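You operate a simulated robot arm through the tools that you are given. There is no shell and no other tool.

The job below is to be done with a simulated robot arm. You get a single attempt, and the scene is never put back.

JOB
Pour milk into the blue cup of coffee and stir it in.
Fine: about 50 ml. Stir with the black teaspoon. Jug and spoon go back where they were. Set down upright: milk jug.

It is judged by the outcome, as a careful person would: the job done as asked, and still so three seconds after it is handed in. It fails if anything else is knocked over, pushed out of place, dropped, spilled or broken.

ROBOT AND FRAMES
A 7-joint arm with a two-finger parallel gripper, fixed in place. Base frame: the origin is on the floor under the middle of its stand, x ahead of it, y to its left, z up. Units: mm, degrees, N and s.
It reaches about 1479 mm from its shoulder. Its first joint turns from -166.0 to 166.0 degrees. Payload 4.4 kg.
The TCP is the grasp point between the finger pads, 23 mm short of the fingertips. In the tool frame z runs along the fingers and y along their closing line. Largest opening 94 mm; finger width 38, thickness 10; the body of the gripper, 54 by 96 mm, starts 39 mm behind the TCP.
Orientation is told as [roll, pitch, yaw] about the base's x, y, z axes, in that order, counted from this pose: with the fingers straight down and closing along the base's y, the tool's x points along the base's -x, its y along +y and its z along -z.

CONTROLS
- The arm moves only by the tool apply_moves. Its argument "deltas" is a list of rows, each an object (a shift or turn left out is 0, a gripper value left out holds the last) with "slide": the shift along the tool's x, y, z in cm, a list of three; "delta_rot": the turn, a rotation vector about the tool's x, y, z in degrees, a list of three; "fingers": the opening, from 0 (shut) to 1 (fully open). In form: [{"slide": [tx, ty, tz], "delta_rot": [rx, ry, rz], "fingers": fingers}, ...]. A call has 1 to 20 rows; each row shifts and turns the commanded pose from where the row before left it, along the tool's axes as they then stand. A row lasts 0.2 s, in which the tool goes at most 50 mm and 8.6 degrees; a call with a longer step from one row to the next is refused whole, and so is a gripper value outside its range. Where a pose cannot be reached the arm comes as near as it can. A force on the tool above 40 N (or 10 N above the force at the start of the call, whichever is more), or a blocked arm, ends the call early, and 0.2 s more pass. The fingers move at their own pace (about 72 mm/s each) and stop on an object; they squeeze with about 34 N. The grip force told is the motor's: it shows also when the fingers shut on nothing. Time passes only in rows, and 0.2 s behind the last, so rows that do not move let the fingers close. It gives the time, the measured TCP pose, the force on the tool (base axes), the opening and the grip force at its end, in the units of the frame above (readings bear some noise), with the torque about the TCP (base axes, N m) and any sound that the robot's microphone picked up, and new pictures: "show" is both (left out), scene, wrist or none.
- Cameras (640 x 400 px; columns grow to the right, rows downward): "scene" is fixed at [220.7, 649.2, 1541.4]; the picture's right is [-0.45, -0.89, 0.00], its down [-0.53, 0.26, -0.81] and it looks along [0.72, -0.36, -0.59] (base axes); focal length 335 px, centre (320, 200). "wrist" rides on the gripper at [86, 16, -75] in the tool frame; the picture's right is [-0.18, 0.98, 0.00], its down [-0.58, -0.11, -0.81] and it looks along [-0.79, -0.15, 0.59] (tool axes); focal length 243 px, centre (320, 200). There is no depth. A picture from a camera that has moved, and an enlarged one, comes with that camera's place and axes in the base frame and with its lens.
- inspect(camera, box): a new picture of the part [left, top, right, bottom] of that camera's present view, enlarged. The clock stands still meanwhile.
- finish_job(): hands the job in; it is judged then, once.

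Places have to be worked out from the pictures, the camera data and where the tool is seen. Open the gripper and draw the arm clear of the work before you hand the job in, unless the task says otherwise.

The tools are called as a command line: name --argument value ..., lists and objects as JSON in quotes. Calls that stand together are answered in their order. apply_moves: Moves the arm, as the interface text tells. Its arguments: {"type":"object","properties":{"deltas":{"type":"array"},"show":{"type":"string","enum":["both","scene","wrist","none"]}},"required":["deltas"]} The other tools are called the same way: inspect (camera, box) takes an enlarged picture of a part of a camera's view; finish_job () hands the job in.

At the start:

```text
time: 0.0
tcp_pos: [582.2, 175.2, 1317.8]
tcp_rot: [0.1, 0.0, 0.0]
wrist_force: [-0.4, 0.6, 0.5]
ft_torque: [0.0, -0.01, 0.02]
finger_gap: 93.9
grasp_force: 0.0
```

scene: 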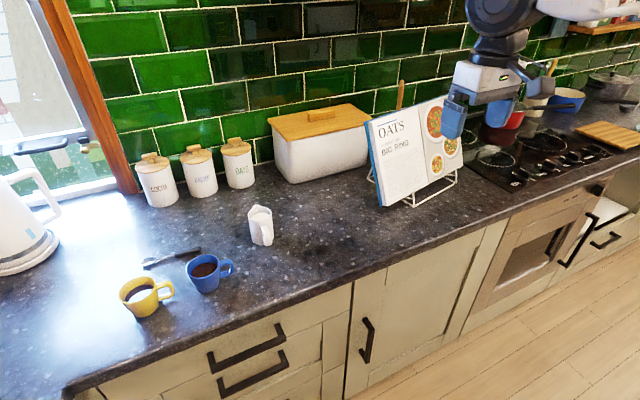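
wrist: 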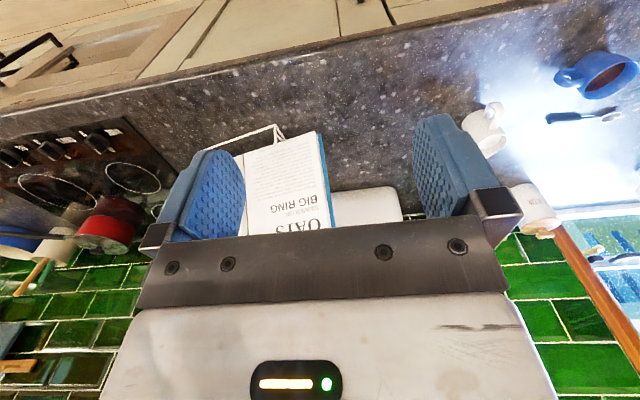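

I'll look closely at the objects first: the cups, spoon and jug, before moving anything.

inspect --camera "scene" --box '[100, 190, 300, 315]'

inspect --camera "wrist" --box '[440, 40, 640, 165]'

```text
3.20 times, centred on (200, 252) of scene
camera zoom: at [220.7, 649.2, 1541.4], right [-0.45, -0.89, 0.0], down [-0.53, 0.26, -0.81], along [0.72, -0.36, -0.59], focal length 1071 px, centre (704, 32)
```

zoom: 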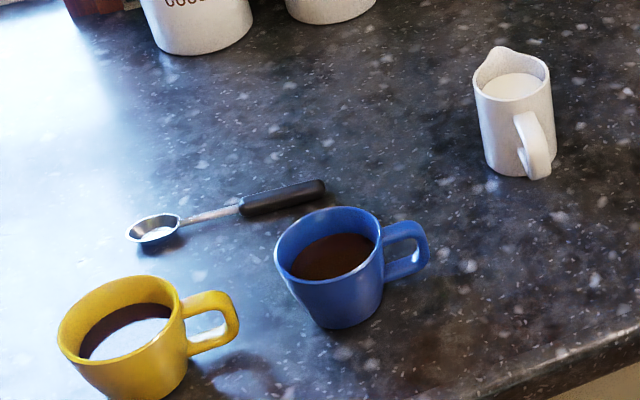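

```text
3.20 times, centred on (540, 102) of wrist
camera zoom: at [495.3, 192.6, 1392.7], right [0.18, 0.98, 0.0], down [0.58, -0.11, 0.81], along [0.79, -0.15, -0.59], focal length 776 px, centre (-384, 512)
```

zoom: 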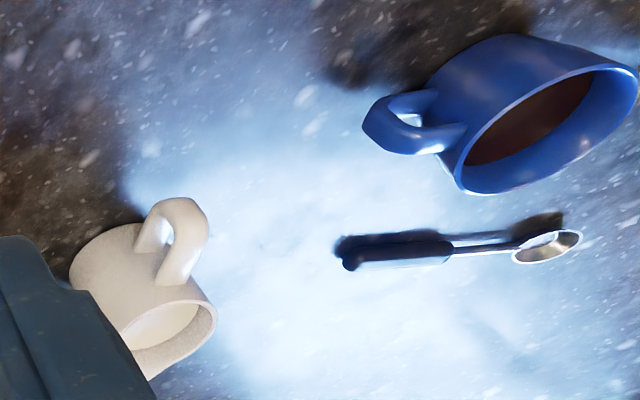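

The jug appears to be near (896, 489) and the blue cup near (809, 653). The spoon runs along y at about x≈930–942, and the counter is at roughly z≈912. I'll move to a viewing pose with the wrist camera facing the jug so I can refine these.

apply_moves --deltas '[{"slide": [-1.22, 3.5, 2.37]}, {"slide": [-1.22, 3.5, 2.37]}, {"slide": [-1.22, 3.5, 2.37]}, {"slide": [-1.22, 3.5, 2.37]}, {"slide": [-1.22, 3.5, 2.37]}, {"slide": [-1.22, 3.5, 2.37]}, {"slide": [-1.22, 3.5, 2.37]}, {"slide": [-1.22, 3.5, 2.37]}, {"slide": [-1.22, 3.5, 2.37]}, {"slide": [-1.22, 3.5, 2.37]}, {"slide": [0, 0, 0]}]'

```text
time: 2.4
tcp_pos: [702.4, 526.3, 1081.8]
tcp_rot: [0.1, 0.0, 0.0]
wrist_force: [0.2, 0.5, -0.8]
ft_torque: [0.0, 0.0, 0.0]
finger_gap: 94.1
grasp_force: 0.1
camera wrist: at [617.1, 542.2, 1156.8], right [0.18, 0.98, 0.0], down [0.58, -0.11, 0.81], along [0.79, -0.15, -0.59], focal length 243 px, centre (320, 200)
```

scene: 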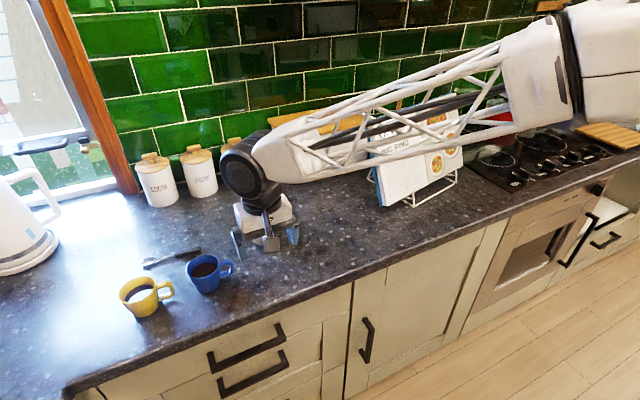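
wrist: 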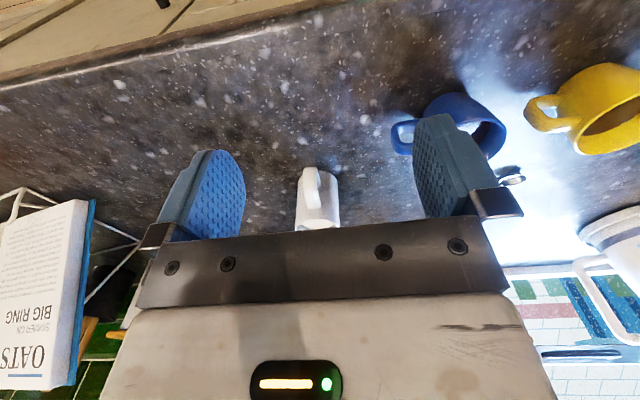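

The jug is centred in the wrist view. I'll enlarge it to determine the handle and spout directions and sizes.

inspect --camera "wrist" --box '[250, 140, 410, 240]'

inspect --camera "wrist" --box '[380, 60, 640, 222]'

inspect --camera "scene" --box '[100, 210, 260, 310]'

```text
4.00 times, centred on (330, 190) of wrist
camera zoom: at [617.1, 542.2, 1156.8], right [0.18, 0.98, 0.0], down [0.58, -0.11, 0.81], along [0.79, -0.15, -0.59], focal length 970 px, centre (280, 240)
```

zoom: 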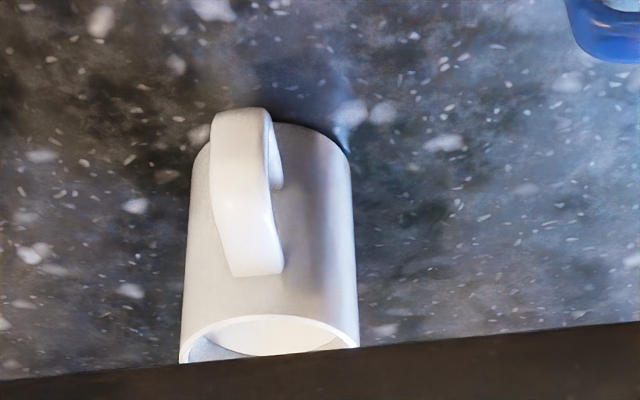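

```text
2.46 times, centred on (510, 141) of wrist
camera zoom: at [617.1, 542.2, 1156.8], right [0.18, 0.98, 0.0], down [0.58, -0.11, 0.81], along [0.79, -0.15, -0.59], focal length 597 px, centre (-148, 345)
```

zoom: 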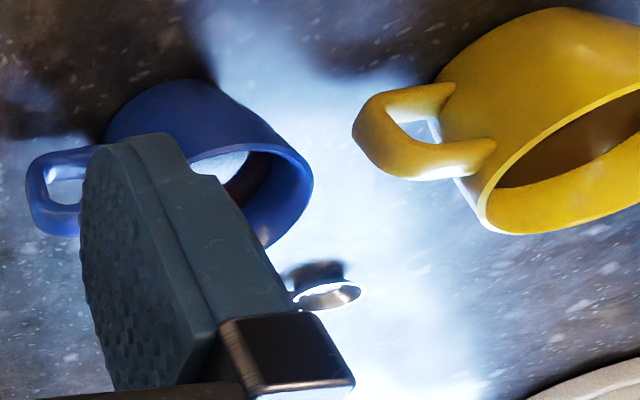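

```text
4.00 times, centred on (180, 260) of scene
camera zoom: at [220.7, 649.2, 1541.4], right [-0.45, -0.89, 0.0], down [-0.53, 0.26, -0.81], along [0.72, -0.36, -0.59], focal length 1338 px, centre (880, -40)
```

zoom: 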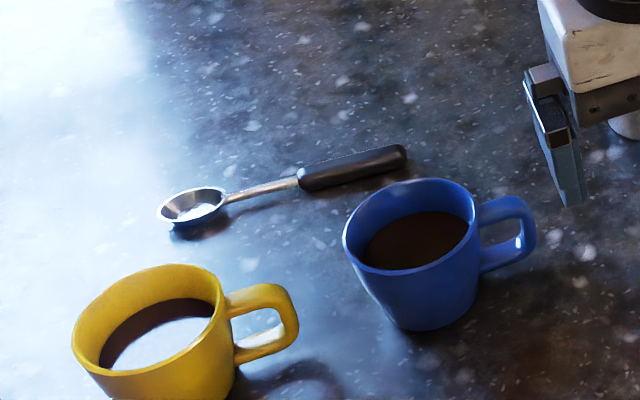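

The jug is a roughly 62 mm diameter cylinder centred near (902, 485), with its rim at about z≈995. Its handle points to −x and its spout to +x, so the current yaw suits a grasp. I'll move above it with the fingers still clear and check the alignment.

apply_moves --deltas '[{"slide": [-4.0, -0.82, 0]}, {"slide": [-4.0, -0.82, 0]}, {"slide": [-4.0, -0.82, 0]}, {"slide": [-4.0, -0.82, 0]}, {"slide": [-4.0, -0.82, 0]}, {"slide": [0, 0, 0]}]'

```text
time: 3.8
tcp_pos: [902.8, 486.1, 1082.7]
tcp_rot: [0.1, 0.0, 0.0]
wrist_force: [0.3, -0.1, -0.5]
ft_torque: [0.01, 0.01, 0.01]
finger_gap: 93.9
grasp_force: 0.0
camera wrist: at [817.2, 500.1, 1156.1], right [0.18, 0.98, 0.0], down [0.58, -0.11, 0.81], along [0.79, -0.15, -0.59], focal length 243 px, centre (320, 200)
```

scene: 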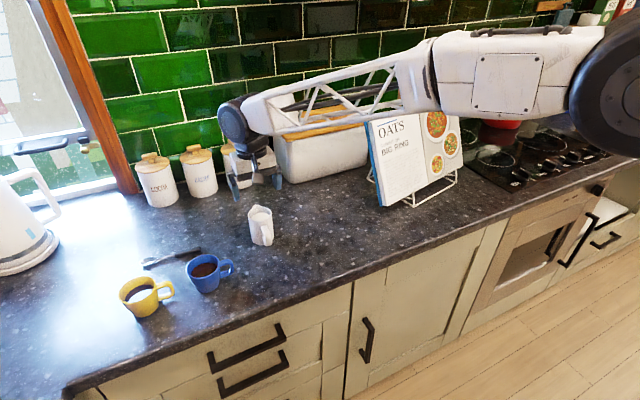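
wrist: 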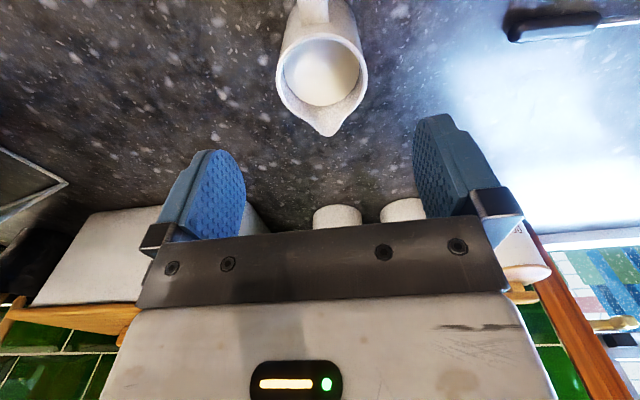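

inspect --camera "wrist" --box '[240, 0, 400, 150]'

inspect --camera "scene" --box '[200, 140, 320, 260]'

```text
2.67 times, centred on (320, 75) of wrist
camera zoom: at [817.2, 500.1, 1156.1], right [0.18, 0.98, 0.0], down [0.58, -0.11, 0.81], along [0.79, -0.15, -0.59], focal length 647 px, centre (320, 533)
```

zoom: 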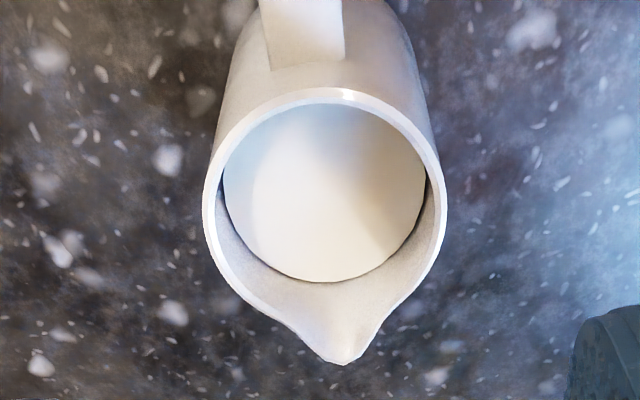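

```text
3.33 times, centred on (260, 200) of scene
camera zoom: at [220.7, 649.2, 1541.4], right [-0.45, -0.89, 0.0], down [-0.53, 0.26, -0.81], along [0.72, -0.36, -0.59], focal length 1115 px, centre (520, 200)
```

zoom: 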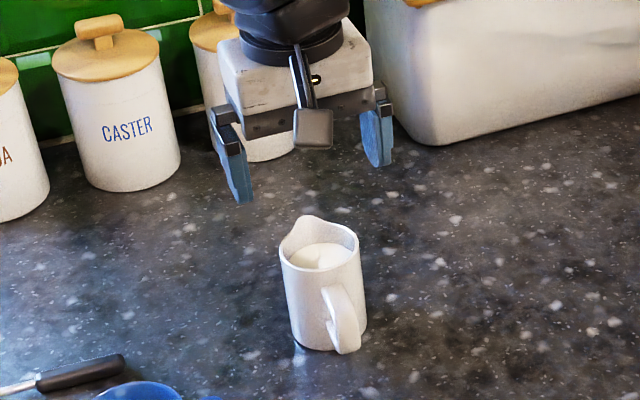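

The rim centre works out to about (898, 486), with the spout tip near (943, 483) along +x. The fingers straddle the jug with about 16 mm clear on each side. I'll nudge −4 mm in x and descend to TCP z≈976.

apply_moves --deltas '[{"slide": [0.4, 0, 1.5]}, {"slide": [0, 0, 2.5]}, {"slide": [0, 0, 2.5]}, {"slide": [0, 0, 2.2]}, {"slide": [0, 0, 1.9]}, {"slide": [0, 0, 0]}]'

```text
time: 5.2
tcp_pos: [899.4, 485.6, 976.7]
tcp_rot: [0.0, -0.1, 0.1]
wrist_force: [-0.1, 0.1, -1.1]
ft_torque: [-0.02, 0.01, 0.01]
finger_gap: 93.9
grasp_force: 0.1
camera wrist: at [813.7, 501.3, 1051.2], right [0.18, 0.98, 0.0], down [0.58, -0.11, 0.81], along [0.79, -0.15, -0.59], focal length 243 px, centre (320, 200)
```

scene: 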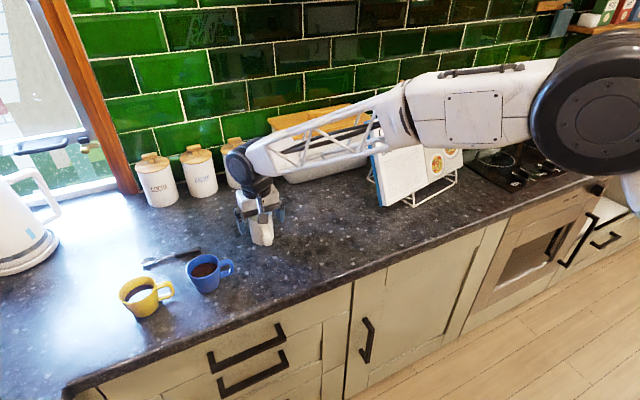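
wrist: 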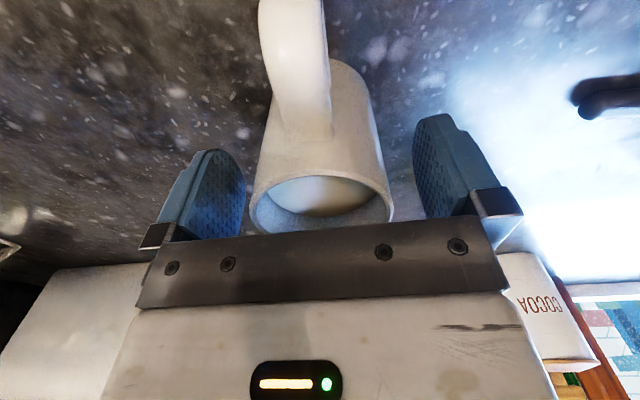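

The fingers are around the jug and nothing is touching. I'll check the milk level here, because it's a useful reference for the pour.

inspect --camera "wrist" --box '[230, 130, 420, 240]'

inspect --camera "scene" --box '[210, 140, 310, 260]'

```text
3.37 times, centred on (325, 185) of wrist
camera zoom: at [813.7, 501.3, 1051.2], right [0.18, 0.98, 0.0], down [0.58, -0.11, 0.81], along [0.79, -0.15, -0.59], focal length 817 px, centre (303, 250)
```

zoom: 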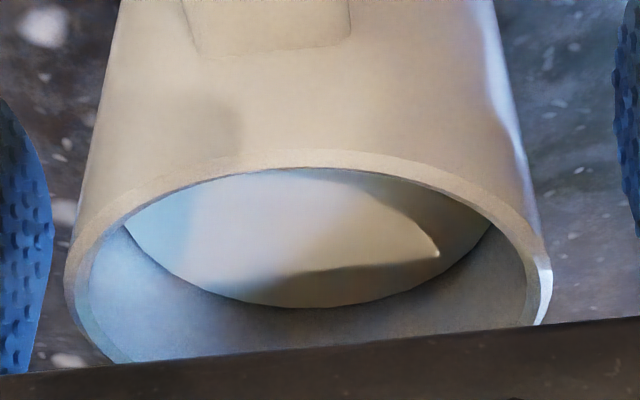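

```text
3.33 times, centred on (260, 200) of scene
camera zoom: at [220.7, 649.2, 1541.4], right [-0.45, -0.89, 0.0], down [-0.53, 0.26, -0.81], along [0.72, -0.36, -0.59], focal length 1115 px, centre (520, 200)
```

zoom: 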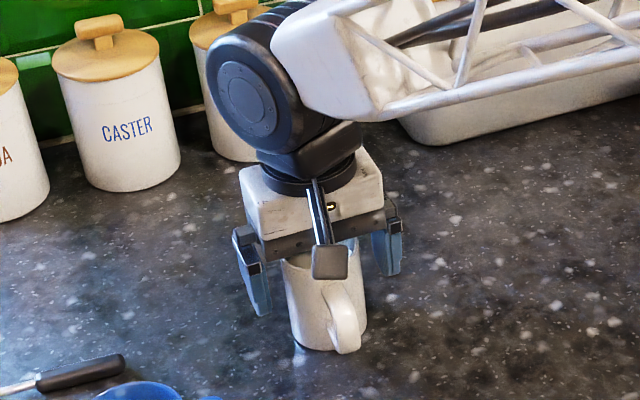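

The milk surface is about 13 mm below the rim. I'll close the gripper on the jug now.

apply_moves --deltas '[{"fingers": 0}, {"fingers": 0}, {"fingers": 0}, {"fingers": 0}, {"fingers": 0}]' --show "wrist"

```text
time: 6.4
tcp_pos: [899.5, 485.2, 976.6]
tcp_rot: [0.1, 0.0, 0.0]
wrist_force: [0.9, 0.5, 0.0]
ft_torque: [-0.04, -0.08, -0.02]
finger_gap: 59.5
grasp_force: 34.2
camera wrist: at [813.6, 501.3, 1051.3], right [0.18, 0.98, 0.0], down [0.58, -0.11, 0.81], along [0.79, -0.15, -0.59], focal length 243 px, centre (320, 200)
```

wrist: 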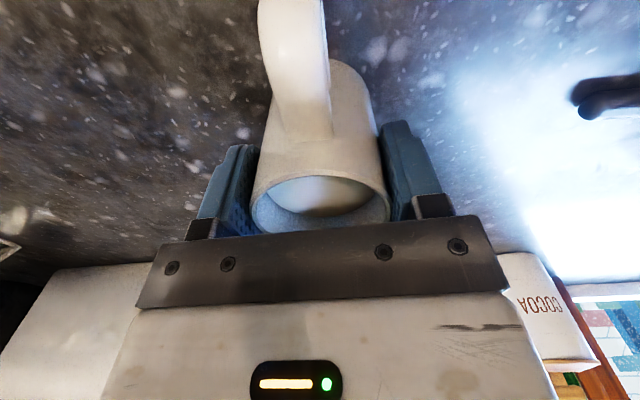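

The jug is gripped at 59.5 mm with 34 N. I'll lift it gently and read the weight.

apply_moves --deltas '[{"slide": [0, 0, -0.8]}, {"slide": [0, 0, -1.5]}, {"slide": [0, 0, -2]}, {"slide": [0, 0, -2]}, {"slide": [0, 0, -2]}, {"slide": [0, 0, -2]}, {"slide": [0, 0, -1.2]}, {"slide": [0, 0, -0.5]}, {"slide": [0, 0, 0]}, {"slide": [0, 0, 0]}]'

apply_moves --deltas '[{"slide": [0, 0, 0]}]' --show "none"

apply_moves --deltas '[{"slide": [0, 0, 0]}]' --show "none"

apply_moves --deltas '[{"slide": [0, 0, 0]}]' --show "none"

apply_moves --deltas '[{"slide": [0, 0, 0]}]' --show "none"

```text
time: 8.6
tcp_pos: [898.4, 485.9, 1094.3]
tcp_rot: [-0.1, 0.0, 0.0]
wrist_force: [0.4, -0.3, -3.6]
ft_torque: [-0.01, -0.05, 0.01]
finger_gap: 59.6
grasp_force: 33.9
camera wrist: at [812.7, 501.8, 1168.9], right [0.18, 0.98, 0.0], down [0.58, -0.11, 0.81], along [0.79, -0.15, -0.59], focal length 243 px, centre (320, 200)
```

scene: 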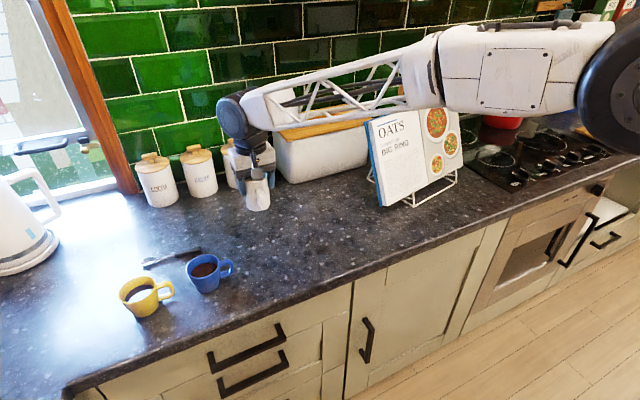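
wrist: 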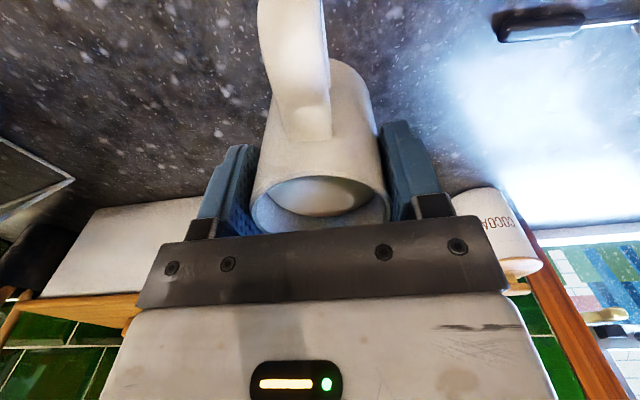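

```text
time: 9.0
tcp_pos: [898.6, 485.6, 1093.8]
tcp_rot: [0.0, 0.0, 0.0]
wrist_force: [0.5, -0.9, -2.8]
ft_torque: [0.0, -0.02, -0.01]
finger_gap: 59.6
grasp_force: 34.1
```

```text
time: 9.4
tcp_pos: [899.4, 485.5, 1095.4]
tcp_rot: [0.0, -0.1, 0.0]
wrist_force: [-0.2, -0.2, -3.1]
ft_torque: [-0.01, -0.05, -0.02]
finger_gap: 59.6
grasp_force: 34.0
```

```text
time: 9.8
tcp_pos: [897.5, 484.7, 1094.7]
tcp_rot: [0.0, 0.0, 0.1]
wrist_force: [-0.1, 0.5, -3.0]
ft_torque: [-0.02, -0.03, 0.0]
finger_gap: 59.5
grasp_force: 33.8
```

```text
time: 10.2
tcp_pos: [899.1, 486.5, 1093.7]
tcp_rot: [0.1, 0.0, 0.0]
wrist_force: [-0.2, 1.0, -2.7]
ft_torque: [0.03, -0.04, 0.02]
finger_gap: 59.7
grasp_force: 34.1
```

The weight reads about 2.7–3 N. The blue cup's rim centre works out to about (807, 653) at z≈971, with coffee about 19 mm below the rim, so 50 ml will fit. I'll carry the jug to a point short of the cup and yaw 45° so the spout faces the cup and the scene camera sees it from the side.

apply_moves --deltas '[{"slide": [0.54, 0.52, 0]}, {"slide": [1.08, 1.03, 0]}, {"slide": [1.62, 1.55, 0]}, {"slide": [1.89, 1.8, 0]}, {"slide": [1.89, 1.8, 0]}, {"slide": [1.89, 1.8, 0]}, {"slide": [1.62, 1.55, 0]}, {"slide": [1.35, 1.29, 0]}, {"slide": [1.08, 1.03, 0]}, {"slide": [0.54, 0.52, 0]}, {"delta_rot": [0, 0, -5]}, {"delta_rot": [0, 0, -7]}, {"delta_rot": [0, 0, -7]}, {"delta_rot": [0, 0, -7]}, {"delta_rot": [0, 0, -7]}, {"delta_rot": [0, 0, -7]}, {"delta_rot": [0, 0, -5]}, {"slide": [0, 0, 0]}]'

```text
time: 14.0
tcp_pos: [764.0, 615.0, 1096.4]
tcp_rot: [-0.1, 0.0, 45.1]
wrist_force: [0.0, -0.6, -3.5]
ft_torque: [-0.01, -0.03, -0.01]
finger_gap: 59.6
grasp_force: 34.5
camera wrist: at [692.4, 564.5, 1170.4], right [-0.57, 0.82, 0.0], down [0.49, 0.33, 0.81], along [0.67, 0.46, -0.59], focal length 243 px, centre (320, 200)
```

scene: 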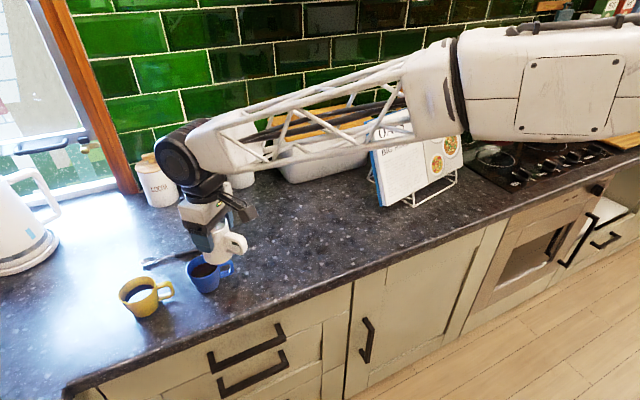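
wrist: 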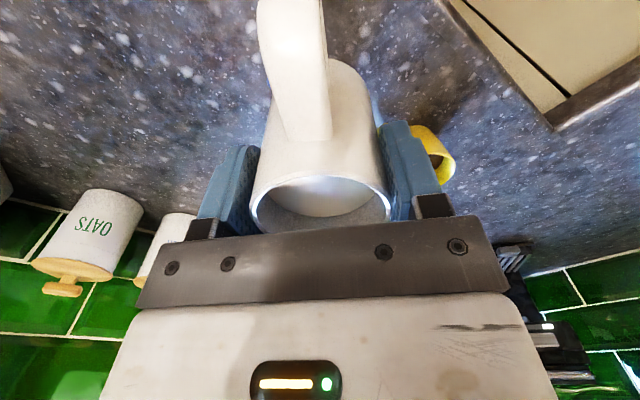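

inspect --camera "scene" --box '[140, 180, 280, 300]'

inspect --camera "wrist" --box '[200, 60, 480, 240]'

```text
3.33 times, centred on (210, 240) of scene
camera zoom: at [220.7, 649.2, 1541.4], right [-0.45, -0.89, 0.0], down [-0.53, 0.26, -0.81], along [0.72, -0.36, -0.59], focal length 1115 px, centre (687, 67)
```

zoom: 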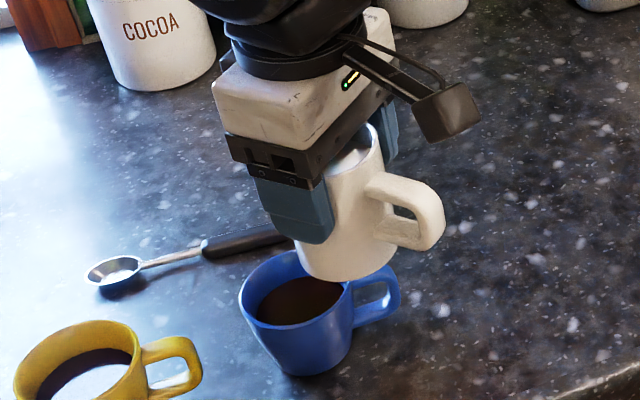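

```text
2.22 times, centred on (340, 150) of wrist
camera zoom: at [692.4, 564.5, 1170.4], right [-0.57, 0.82, 0.0], down [0.49, 0.33, 0.81], along [0.67, 0.46, -0.59], focal length 539 px, centre (276, 311)
```

zoom: 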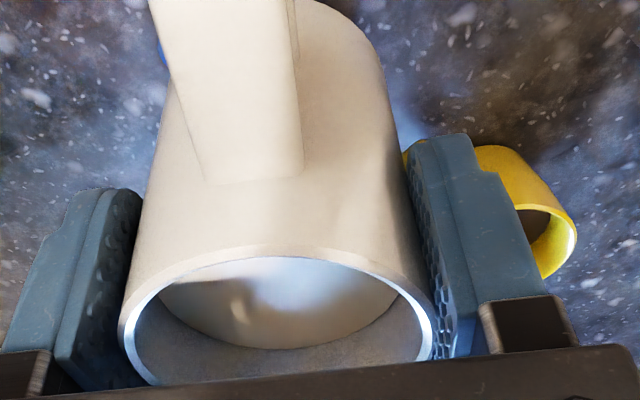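

The view is good: the jug is above and short of the cup, and the coffee surface is visible. I'll lower to TCP z≈1056 and tilt 15°, which is below the expected pour onset.

apply_moves --deltas '[{"slide": [0, 0, 0.8]}, {"slide": [0, 0, 1.2]}, {"slide": [0, 0, 1.2]}, {"slide": [0, 0, 0.8]}, {"delta_rot": [0, 3, 0]}, {"delta_rot": [0, 4, 0]}, {"delta_rot": [0, 4, 0]}, {"delta_rot": [0, 4, 0]}, {"slide": [0, 0, 0]}]' --show "scene"

inspect --camera "scene" --box '[140, 180, 280, 300]'

inspect --camera "wrist" --box '[200, 60, 480, 240]'

```text
time: 16.0
tcp_pos: [765.0, 614.8, 1055.3]
tcp_rot: [0.0, 15.0, 45.0]
wrist_force: [0.0, -0.2, -3.2]
ft_torque: [0.04, -0.07, -0.01]
finger_gap: 59.6
grasp_force: 33.7
```

scene: 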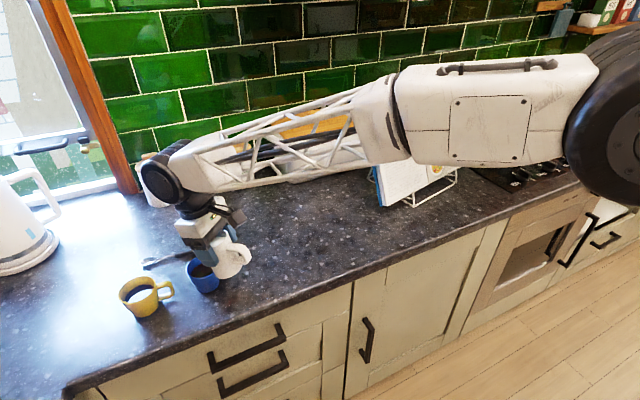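

```text
3.33 times, centred on (210, 240) of scene
camera zoom: at [220.7, 649.2, 1541.4], right [-0.45, -0.89, 0.0], down [-0.53, 0.26, -0.81], along [0.72, -0.36, -0.59], focal length 1115 px, centre (687, 67)
```

zoom: 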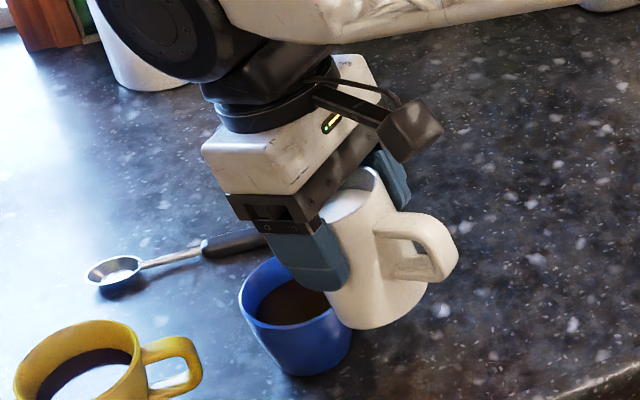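

```text
2.22 times, centred on (340, 150) of wrist
camera zoom: at [708.0, 580.2, 1149.7], right [-0.57, 0.82, -0.05], down [0.62, 0.47, 0.63], along [0.54, 0.33, -0.78], focal length 539 px, centre (276, 311)
```

zoom: 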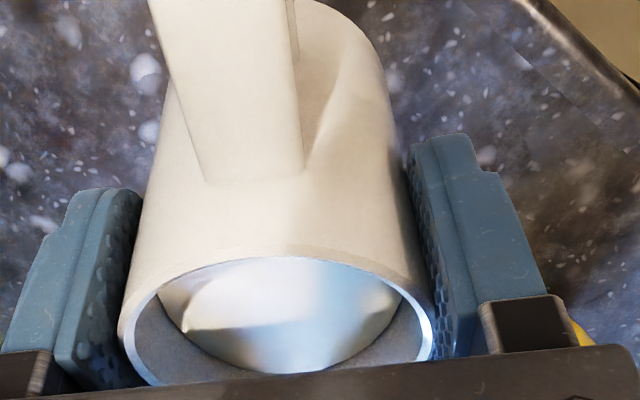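

At 15° the milk surface has shifted toward the spout and nothing is flowing yet. I'll go on tilting slowly to about 21° and watch for onset.

apply_moves --deltas '[{"delta_rot": [0, 2, 0]}, {"delta_rot": [0, 2, 0]}, {"delta_rot": [0, 2, 0]}, {"slide": [0, 0, 0]}, {"slide": [0, 0, 0]}]' --show "none"

inspect --camera "scene" --box '[160, 200, 260, 300]'

inspect --camera "wrist" --box '[200, 60, 480, 240]'

```text
time: 17.2
tcp_pos: [764.1, 615.1, 1054.8]
tcp_rot: [0.0, 21.0, 45.0]
wrist_force: [0.4, 0.0, -3.5]
ft_torque: [0.05, -0.07, 0.01]
finger_gap: 59.7
grasp_force: 34.3
```

```text
4.00 times, centred on (210, 250) of scene
camera zoom: at [220.7, 649.2, 1541.4], right [-0.45, -0.89, 0.0], down [-0.53, 0.26, -0.81], along [0.72, -0.36, -0.59], focal length 1338 px, centre (760, 0)
```

zoom: 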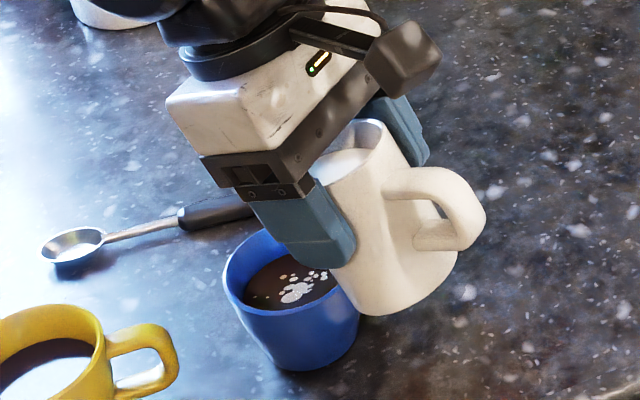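

```text
2.22 times, centred on (340, 150) of wrist
camera zoom: at [715.5, 587.5, 1155.9], right [-0.57, 0.82, -0.07], down [0.67, 0.51, 0.54], along [0.48, 0.27, -0.84], focal length 539 px, centre (276, 311)
```

zoom: 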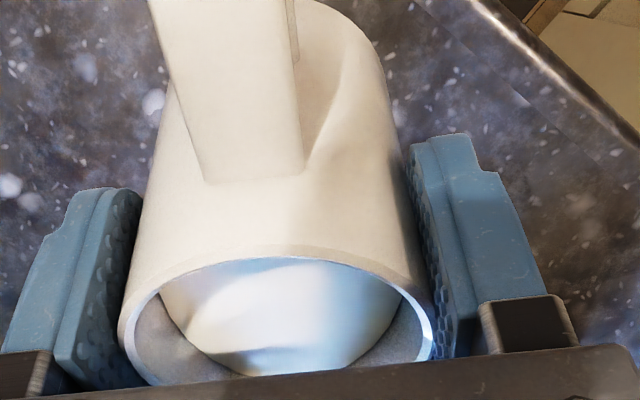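

Milk has started landing near the centre of the coffee, with no drips outside the cup. I'll continue the slow tilt to 30° and hold, which my jug geometry says is about 25 ml, then check again.

apply_moves --deltas '[{"delta_rot": [0, 1, 0]}, {"delta_rot": [0, 1, 0]}, {"delta_rot": [0, 1, 0]}, {"delta_rot": [0, 1, 0]}, {"slide": [0, 0, 0]}]' --show "none"

inspect --camera "scene" --box '[160, 200, 260, 300]'

apply_moves --deltas '[{"delta_rot": [0, 1, 0]}, {"delta_rot": [0, 1, 0]}, {"delta_rot": [0, 1, 0]}, {"delta_rot": [0, 1, 0]}, {"delta_rot": [0, 1, 0]}, {"slide": [0, 0, 0]}]' --show "none"

inspect --camera "scene" --box '[160, 200, 260, 300]'

```text
time: 18.4
tcp_pos: [764.5, 613.5, 1055.6]
tcp_rot: [0.0, 25.1, 45.0]
wrist_force: [0.1, -0.3, -3.2]
ft_torque: [0.04, -0.06, 0.02]
finger_gap: 59.5
grasp_force: 34.4
```

```text
4.00 times, centred on (210, 250) of scene
camera zoom: at [220.7, 649.2, 1541.4], right [-0.45, -0.89, 0.0], down [-0.53, 0.26, -0.81], along [0.72, -0.36, -0.59], focal length 1338 px, centre (760, 0)
```

zoom: 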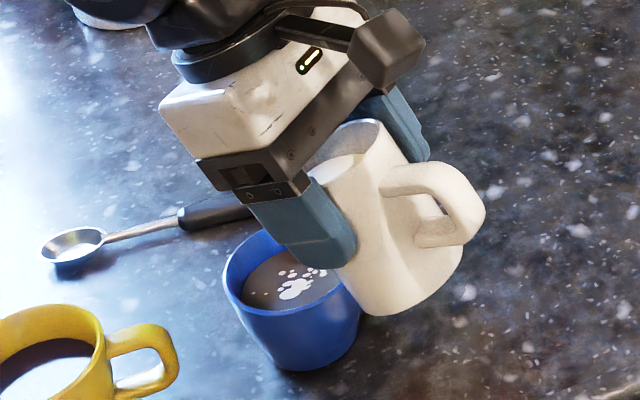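

```text
time: 19.8
tcp_pos: [764.2, 615.2, 1055.8]
tcp_rot: [-0.1, 30.0, 45.0]
wrist_force: [-0.6, 0.1, -3.4]
ft_torque: [0.07, -0.06, 0.01]
finger_gap: 59.5
grasp_force: 33.7
```

```text
4.00 times, centred on (210, 250) of scene
camera zoom: at [220.7, 649.2, 1541.4], right [-0.45, -0.89, 0.0], down [-0.53, 0.26, -0.81], along [0.72, -0.36, -0.59], focal length 1338 px, centre (760, 0)
```

zoom: 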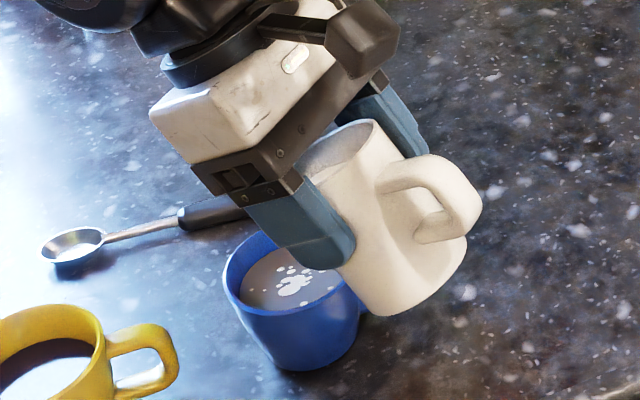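

The coffee is lightening and rising, and nothing is landing outside. I'll take several force readings at this hold to estimate how much has been poured.

apply_moves --deltas '[{"slide": [0, 0, 0]}]' --show "none"

apply_moves --deltas '[{"slide": [0, 0, 0]}]' --show "none"

apply_moves --deltas '[{"slide": [0, 0, 0]}]' --show "none"

apply_moves --deltas '[{"slide": [0, 0, 0]}]' --show "none"

apply_moves --deltas '[{"slide": [0, 0, 0]}]' --show "none"

apply_moves --deltas '[{"slide": [0, 0, 0]}]' --show "none"

inspect --camera "scene" --box '[180, 240, 240, 300]'

inspect --camera "wrist" --box '[200, 60, 480, 240]'

```text
time: 20.2
tcp_pos: [764.4, 615.2, 1055.4]
tcp_rot: [-0.1, 30.0, 44.9]
wrist_force: [-0.2, -0.5, -2.5]
ft_torque: [0.06, -0.05, 0.01]
finger_gap: 59.6
grasp_force: 33.8
```

```text
time: 20.6
tcp_pos: [764.8, 615.4, 1054.9]
tcp_rot: [-0.1, 30.1, 44.9]
wrist_force: [-0.8, -0.8, -3.2]
ft_torque: [0.08, -0.04, 0.02]
finger_gap: 59.5
grasp_force: 33.8
```

```text
time: 21.0
tcp_pos: [764.1, 615.0, 1054.4]
tcp_rot: [0.0, 30.0, 45.0]
wrist_force: [-0.2, -0.3, -2.2]
ft_torque: [0.05, -0.06, 0.0]
finger_gap: 59.4
grasp_force: 34.3
```

```text
time: 21.4
tcp_pos: [765.4, 615.8, 1056.3]
tcp_rot: [0.0, 30.0, 45.0]
wrist_force: [0.3, -0.7, -3.2]
ft_torque: [0.05, -0.03, -0.03]
finger_gap: 59.6
grasp_force: 34.0
```

```text
time: 21.8
tcp_pos: [764.6, 614.9, 1056.2]
tcp_rot: [-0.1, 30.1, 45.0]
wrist_force: [0.5, 0.3, -3.8]
ft_torque: [0.04, -0.07, -0.01]
finger_gap: 59.5
grasp_force: 33.9
```

```text
time: 22.2
tcp_pos: [765.4, 614.7, 1056.1]
tcp_rot: [-0.1, 30.1, 45.0]
wrist_force: [0.7, -0.4, -2.6]
ft_torque: [0.07, -0.07, -0.03]
finger_gap: 59.4
grasp_force: 33.9
```

```text
6.67 times, centred on (210, 270) of scene
camera zoom: at [220.7, 649.2, 1541.4], right [-0.45, -0.89, 0.0], down [-0.53, 0.26, -0.81], along [0.72, -0.36, -0.59], focal length 2231 px, centre (1053, -267)
```

zoom: 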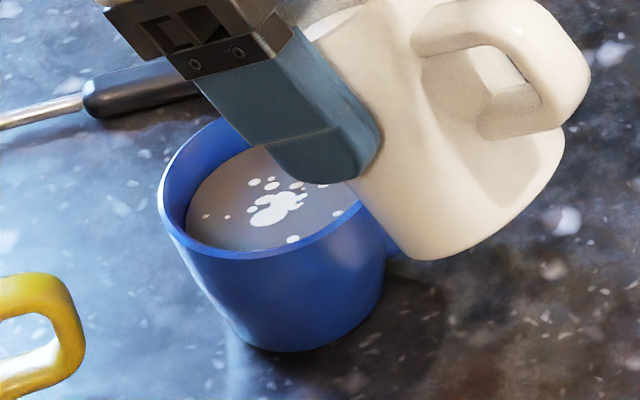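

```text
2.22 times, centred on (340, 150) of wrist
camera zoom: at [727.2, 599.9, 1162.9], right [-0.58, 0.81, -0.09], down [0.72, 0.56, 0.41], along [0.38, 0.17, -0.91], focal length 539 px, centre (276, 311)
```

zoom: 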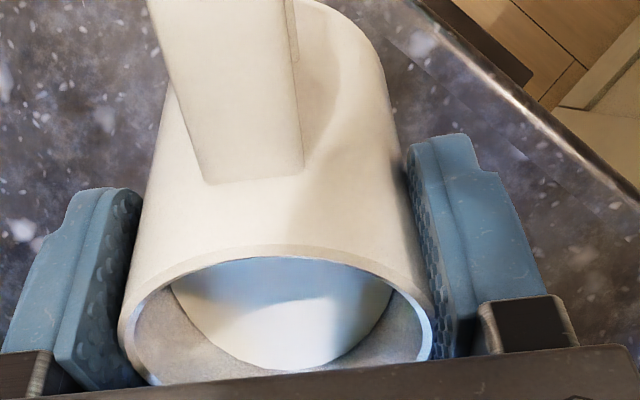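

The force noise (about ±0.5 N) is too coarse for a good volume estimate, but it is consistent with roughly 25 ml. Geometry predicts about 45 ml at 38°, so I'll tilt there slowly, hold, and then check the levels.

apply_moves --deltas '[{"delta_rot": [0, 1, 0]}, {"delta_rot": [0, 1, 0]}, {"delta_rot": [0, 1, 0]}, {"delta_rot": [0, 1, 0]}, {"slide": [0, 0, 0]}]' --show "none"

inspect --camera "scene" --box '[160, 200, 260, 300]'

apply_moves --deltas '[{"delta_rot": [0, 1, 0]}, {"delta_rot": [0, 1, 0]}, {"delta_rot": [0, 1, 0]}, {"delta_rot": [0, 1, 0]}, {"slide": [0, 0, 0]}, {"slide": [0, 0, 0]}, {"slide": [0, 0, 0]}]' --show "none"

inspect --camera "scene" --box '[160, 200, 260, 300]'

inspect --camera "wrist" --box '[200, 60, 480, 240]'

```text
time: 23.4
tcp_pos: [764.4, 615.4, 1055.8]
tcp_rot: [0.0, 34.0, 45.0]
wrist_force: [0.3, 0.8, -3.3]
ft_torque: [0.04, -0.04, -0.01]
finger_gap: 59.1
grasp_force: 33.7
```

```text
4.00 times, centred on (210, 250) of scene
camera zoom: at [220.7, 649.2, 1541.4], right [-0.45, -0.89, 0.0], down [-0.53, 0.26, -0.81], along [0.72, -0.36, -0.59], focal length 1338 px, centre (760, 0)
```

zoom: 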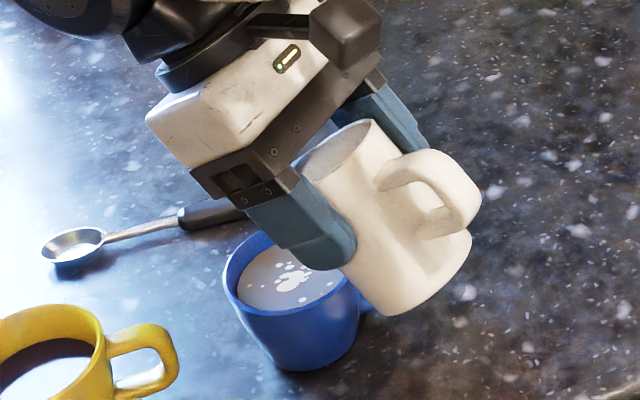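

```text
time: 25.0
tcp_pos: [764.7, 614.9, 1055.0]
tcp_rot: [0.0, 38.1, 45.0]
wrist_force: [0.4, 0.3, -3.6]
ft_torque: [0.07, -0.03, -0.03]
finger_gap: 59.3
grasp_force: 33.9
```

```text
4.00 times, centred on (210, 250) of scene
camera zoom: at [220.7, 649.2, 1541.4], right [-0.45, -0.89, 0.0], down [-0.53, 0.26, -0.81], along [0.72, -0.36, -0.59], focal length 1338 px, centre (760, 0)
```

zoom: 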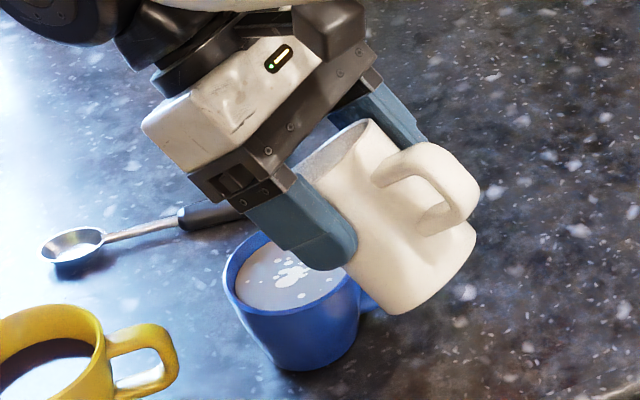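

```text
2.22 times, centred on (340, 150) of wrist
camera zoom: at [737.6, 610.0, 1167.3], right [-0.59, 0.8, -0.11], down [0.75, 0.6, 0.28], along [0.29, 0.08, -0.95], focal length 539 px, centre (276, 311)
```

zoom: 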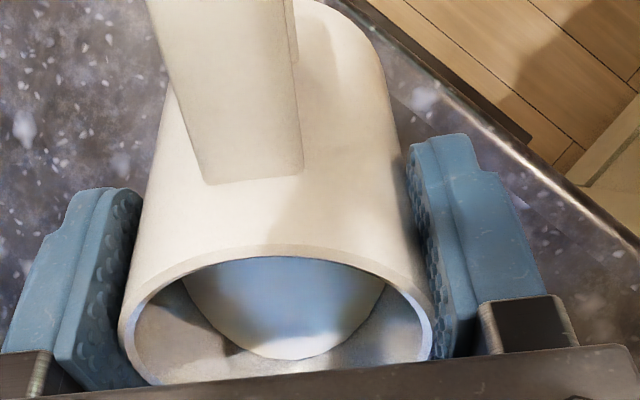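

The coffee is much lighter and higher, with nothing spilled. I'll tilt back upright, raise the jug, and compare both milk levels with the earlier reference.

apply_moves --deltas '[{"delta_rot": [0, -4, 0]}, {"delta_rot": [0, -6, 0]}, {"delta_rot": [0, -6, 0]}, {"delta_rot": [0, -6, 0]}, {"delta_rot": [0, -6, 0]}, {"delta_rot": [0, -5, 0]}, {"delta_rot": [0, -3, 0]}, {"delta_rot": [0, -2, 0]}, {"slide": [0, 0, -1]}, {"slide": [0, 0, -2]}, {"slide": [0, 0, -1]}, {"slide": [0, 0, 0]}, {"slide": [0, 0, 0]}]' --show "none"

inspect --camera "scene" --box '[160, 200, 260, 300]'

inspect --camera "wrist" --box '[230, 130, 420, 240]'

```text
time: 27.8
tcp_pos: [765.3, 615.6, 1095.5]
tcp_rot: [0.0, 0.0, 45.0]
wrist_force: [0.0, 0.6, -2.1]
ft_torque: [0.02, -0.01, 0.02]
finger_gap: 59.5
grasp_force: 33.9
```

```text
4.00 times, centred on (210, 250) of scene
camera zoom: at [220.7, 649.2, 1541.4], right [-0.45, -0.89, 0.0], down [-0.53, 0.26, -0.81], along [0.72, -0.36, -0.59], focal length 1338 px, centre (760, 0)
```

zoom: 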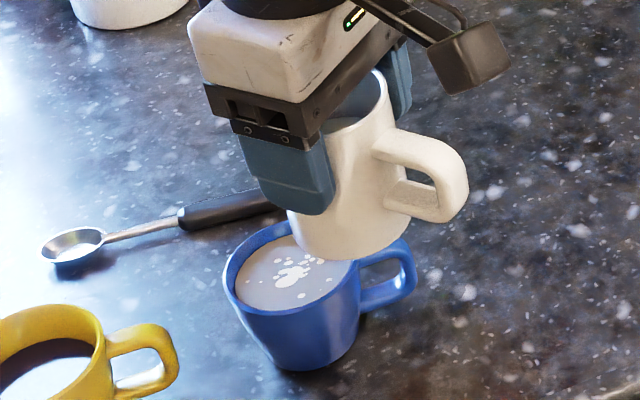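

```text
3.37 times, centred on (325, 185) of wrist
camera zoom: at [692.0, 565.9, 1169.7], right [-0.56, 0.83, 0.0], down [0.49, 0.33, 0.81], along [0.67, 0.46, -0.59], focal length 817 px, centre (303, 250)
```

zoom: 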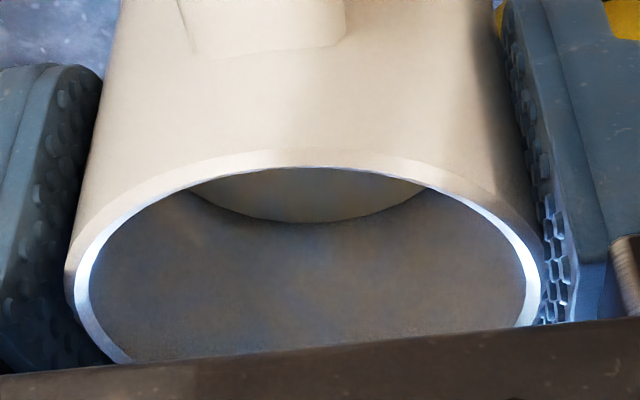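

The jug's milk level has dropped about 17 mm, roughly 40 ml. I'll zoom on the cup to cross-check the rise.

inspect --camera "scene" --box '[180, 245, 240, 295]'

inspect --camera "wrist" --box '[240, 170, 400, 240]'

```text
8.00 times, centred on (210, 270) of scene
camera zoom: at [220.7, 649.2, 1541.4], right [-0.45, -0.89, 0.0], down [-0.53, 0.26, -0.81], along [0.72, -0.36, -0.59], focal length 2677 px, centre (1200, -360)
```

zoom: 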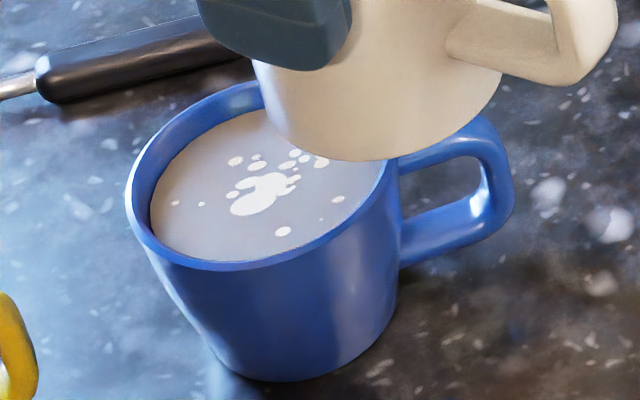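

```text
4.00 times, centred on (320, 205) of wrist
camera zoom: at [692.0, 565.9, 1169.7], right [-0.56, 0.83, 0.0], down [0.49, 0.33, 0.81], along [0.67, 0.46, -0.59], focal length 970 px, centre (320, 180)
```

zoom: 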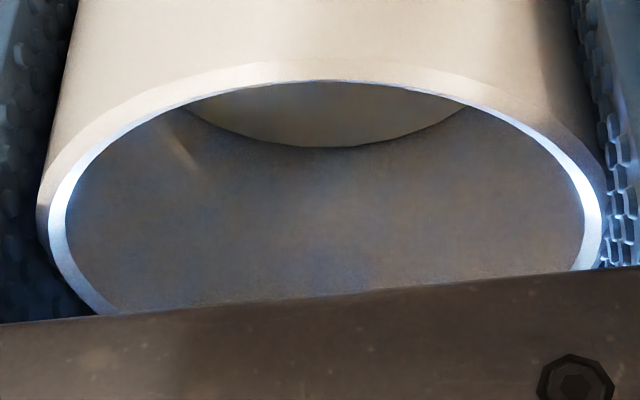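

Both views agree on about 40–43 ml poured. The coffee is still about 7 mm below the rim, so I'll top up slightly by lowering again and tilting to 40°.

apply_moves --deltas '[{"slide": [0, 0, 1]}, {"slide": [0, 0, 2]}, {"slide": [0, 0, 1]}, {"delta_rot": [0, 4, 0]}, {"delta_rot": [0, 6, 0]}, {"delta_rot": [0, 6, 0]}, {"delta_rot": [0, 6, 0]}, {"delta_rot": [0, 5, 0]}, {"delta_rot": [0, 4, 0]}, {"delta_rot": [0, 3, 0]}, {"delta_rot": [0, 2, 0]}, {"delta_rot": [0, 1, 0]}, {"delta_rot": [0, 1, 0]}, {"delta_rot": [0, 1, 0]}, {"delta_rot": [0, 1, 0]}, {"slide": [0, 0, 0]}, {"slide": [0, 0, 0]}]' --show "none"

inspect --camera "scene" --box '[160, 200, 260, 300]'

apply_moves --deltas '[{"delta_rot": [0, -4, 0]}, {"delta_rot": [0, -6, 0]}, {"delta_rot": [0, -6, 0]}, {"delta_rot": [0, -6, 0]}, {"delta_rot": [0, -6, 0]}, {"delta_rot": [0, -6, 0]}, {"delta_rot": [0, -4, 0]}, {"delta_rot": [0, -2, 0]}, {"slide": [0, 0, -1]}, {"slide": [0, 0, -2]}, {"slide": [0, 0, -1]}, {"slide": [0, 0, 0]}, {"slide": [0, 0, 0]}]' --show "none"

inspect --camera "scene" --box '[180, 245, 240, 295]'

inspect --camera "wrist" --box '[240, 170, 400, 240]'

```text
time: 31.4
tcp_pos: [765.1, 614.8, 1055.1]
tcp_rot: [0.0, 40.0, 45.0]
wrist_force: [0.1, -0.6, -2.2]
ft_torque: [0.04, -0.03, 0.01]
finger_gap: 59.3
grasp_force: 34.3
```

```text
4.00 times, centred on (210, 250) of scene
camera zoom: at [220.7, 649.2, 1541.4], right [-0.45, -0.89, 0.0], down [-0.53, 0.26, -0.81], along [0.72, -0.36, -0.59], focal length 1338 px, centre (760, 0)
```

zoom: 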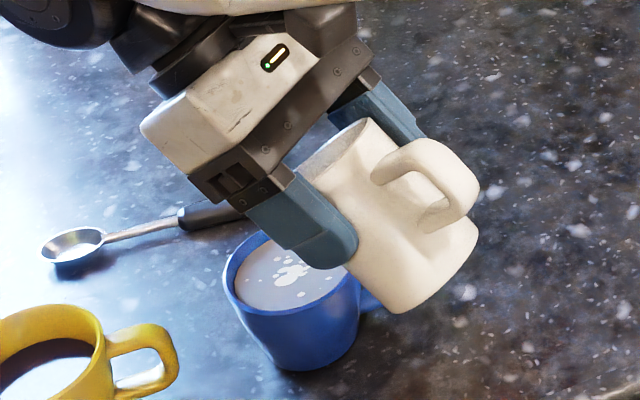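

```text
time: 34.2
tcp_pos: [765.0, 614.7, 1095.0]
tcp_rot: [0.0, -0.1, 45.0]
wrist_force: [0.0, -0.9, -3.2]
ft_torque: [0.04, 0.02, 0.03]
finger_gap: 59.2
grasp_force: 34.1
```

```text
8.00 times, centred on (210, 270) of scene
camera zoom: at [220.7, 649.2, 1541.4], right [-0.45, -0.89, 0.0], down [-0.53, 0.26, -0.81], along [0.72, -0.36, -0.59], focal length 2677 px, centre (1200, -360)
```

zoom: 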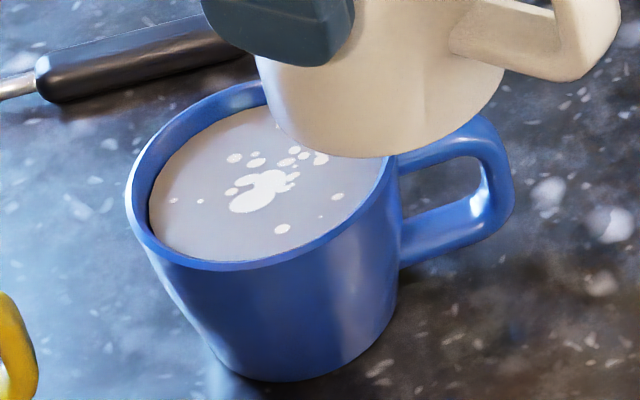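

```text
4.00 times, centred on (320, 205) of wrist
camera zoom: at [693.2, 565.0, 1169.6], right [-0.56, 0.83, 0.0], down [0.49, 0.33, 0.81], along [0.67, 0.46, -0.59], focal length 970 px, centre (320, 180)
```

zoom: 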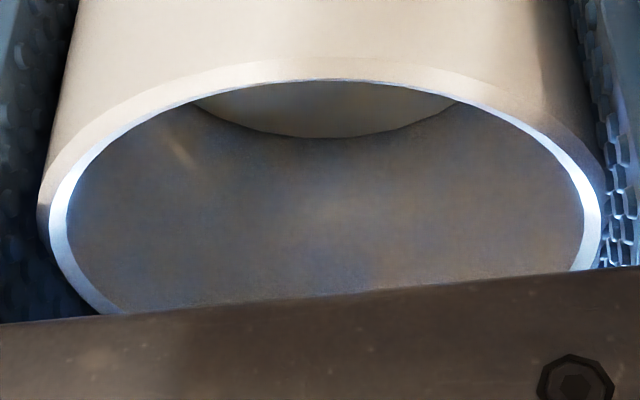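

The jug level is now about 19.5 mm lower than at the start, which is 45–48 ml. The cup rise agrees, so the amount is about right. I'll take a few static weight readings as a gross check.

apply_moves --deltas '[{"slide": [0, 0, 0]}]' --show "none"

apply_moves --deltas '[{"slide": [0, 0, 0]}]' --show "none"

apply_moves --deltas '[{"slide": [0, 0, 0]}]' --show "none"

apply_moves --deltas '[{"slide": [0, 0, 0]}]' --show "none"

apply_moves --deltas '[{"slide": [0, 0, 0]}]' --show "none"

apply_moves --deltas '[{"slide": [0, 0, 0]}]' --show "none"

apply_moves --deltas '[{"slide": [0, 0, 0]}]' --show "none"

apply_moves --deltas '[{"slide": [0, 0, 0]}]' --show "none"

```text
time: 34.6
tcp_pos: [765.1, 615.2, 1095.8]
tcp_rot: [0.0, 0.1, 45.0]
wrist_force: [-0.5, 0.7, -1.3]
ft_torque: [0.01, -0.01, -0.01]
finger_gap: 59.3
grasp_force: 34.2
```

```text
time: 35.0
tcp_pos: [765.4, 615.3, 1094.3]
tcp_rot: [-0.1, 0.1, 45.0]
wrist_force: [-0.4, 0.0, -3.5]
ft_torque: [0.04, -0.03, 0.01]
finger_gap: 59.1
grasp_force: 34.4
```

```text
time: 35.4
tcp_pos: [766.2, 616.2, 1094.4]
tcp_rot: [-0.1, 0.0, 45.0]
wrist_force: [0.6, -0.5, -2.7]
ft_torque: [-0.01, -0.03, 0.0]
finger_gap: 59.1
grasp_force: 34.2
```

```text
time: 35.8
tcp_pos: [763.8, 615.5, 1095.2]
tcp_rot: [0.0, 0.1, 44.9]
wrist_force: [-0.4, -0.1, -2.3]
ft_torque: [0.08, -0.02, 0.03]
finger_gap: 59.7
grasp_force: 33.2
```

```text
time: 36.2
tcp_pos: [765.9, 615.1, 1095.2]
tcp_rot: [0.0, 0.0, 45.1]
wrist_force: [-0.3, 0.3, -2.7]
ft_torque: [0.02, -0.01, 0.01]
finger_gap: 59.4
grasp_force: 33.5
```

```text
time: 36.6
tcp_pos: [765.1, 614.0, 1095.2]
tcp_rot: [-0.1, 0.0, 45.0]
wrist_force: [0.6, 0.9, -2.8]
ft_torque: [0.02, 0.0, -0.01]
finger_gap: 59.3
grasp_force: 34.5
```

```text
time: 37.0
tcp_pos: [765.6, 614.8, 1095.7]
tcp_rot: [0.0, -0.1, 45.0]
wrist_force: [-0.3, 0.1, -2.2]
ft_torque: [0.02, -0.01, 0.05]
finger_gap: 59.4
grasp_force: 34.4
```

```text
time: 37.4
tcp_pos: [764.6, 614.8, 1095.0]
tcp_rot: [0.1, 0.0, 45.0]
wrist_force: [0.0, 0.2, -3.2]
ft_torque: [0.06, -0.04, 0.01]
finger_gap: 59.2
grasp_force: 33.8
```

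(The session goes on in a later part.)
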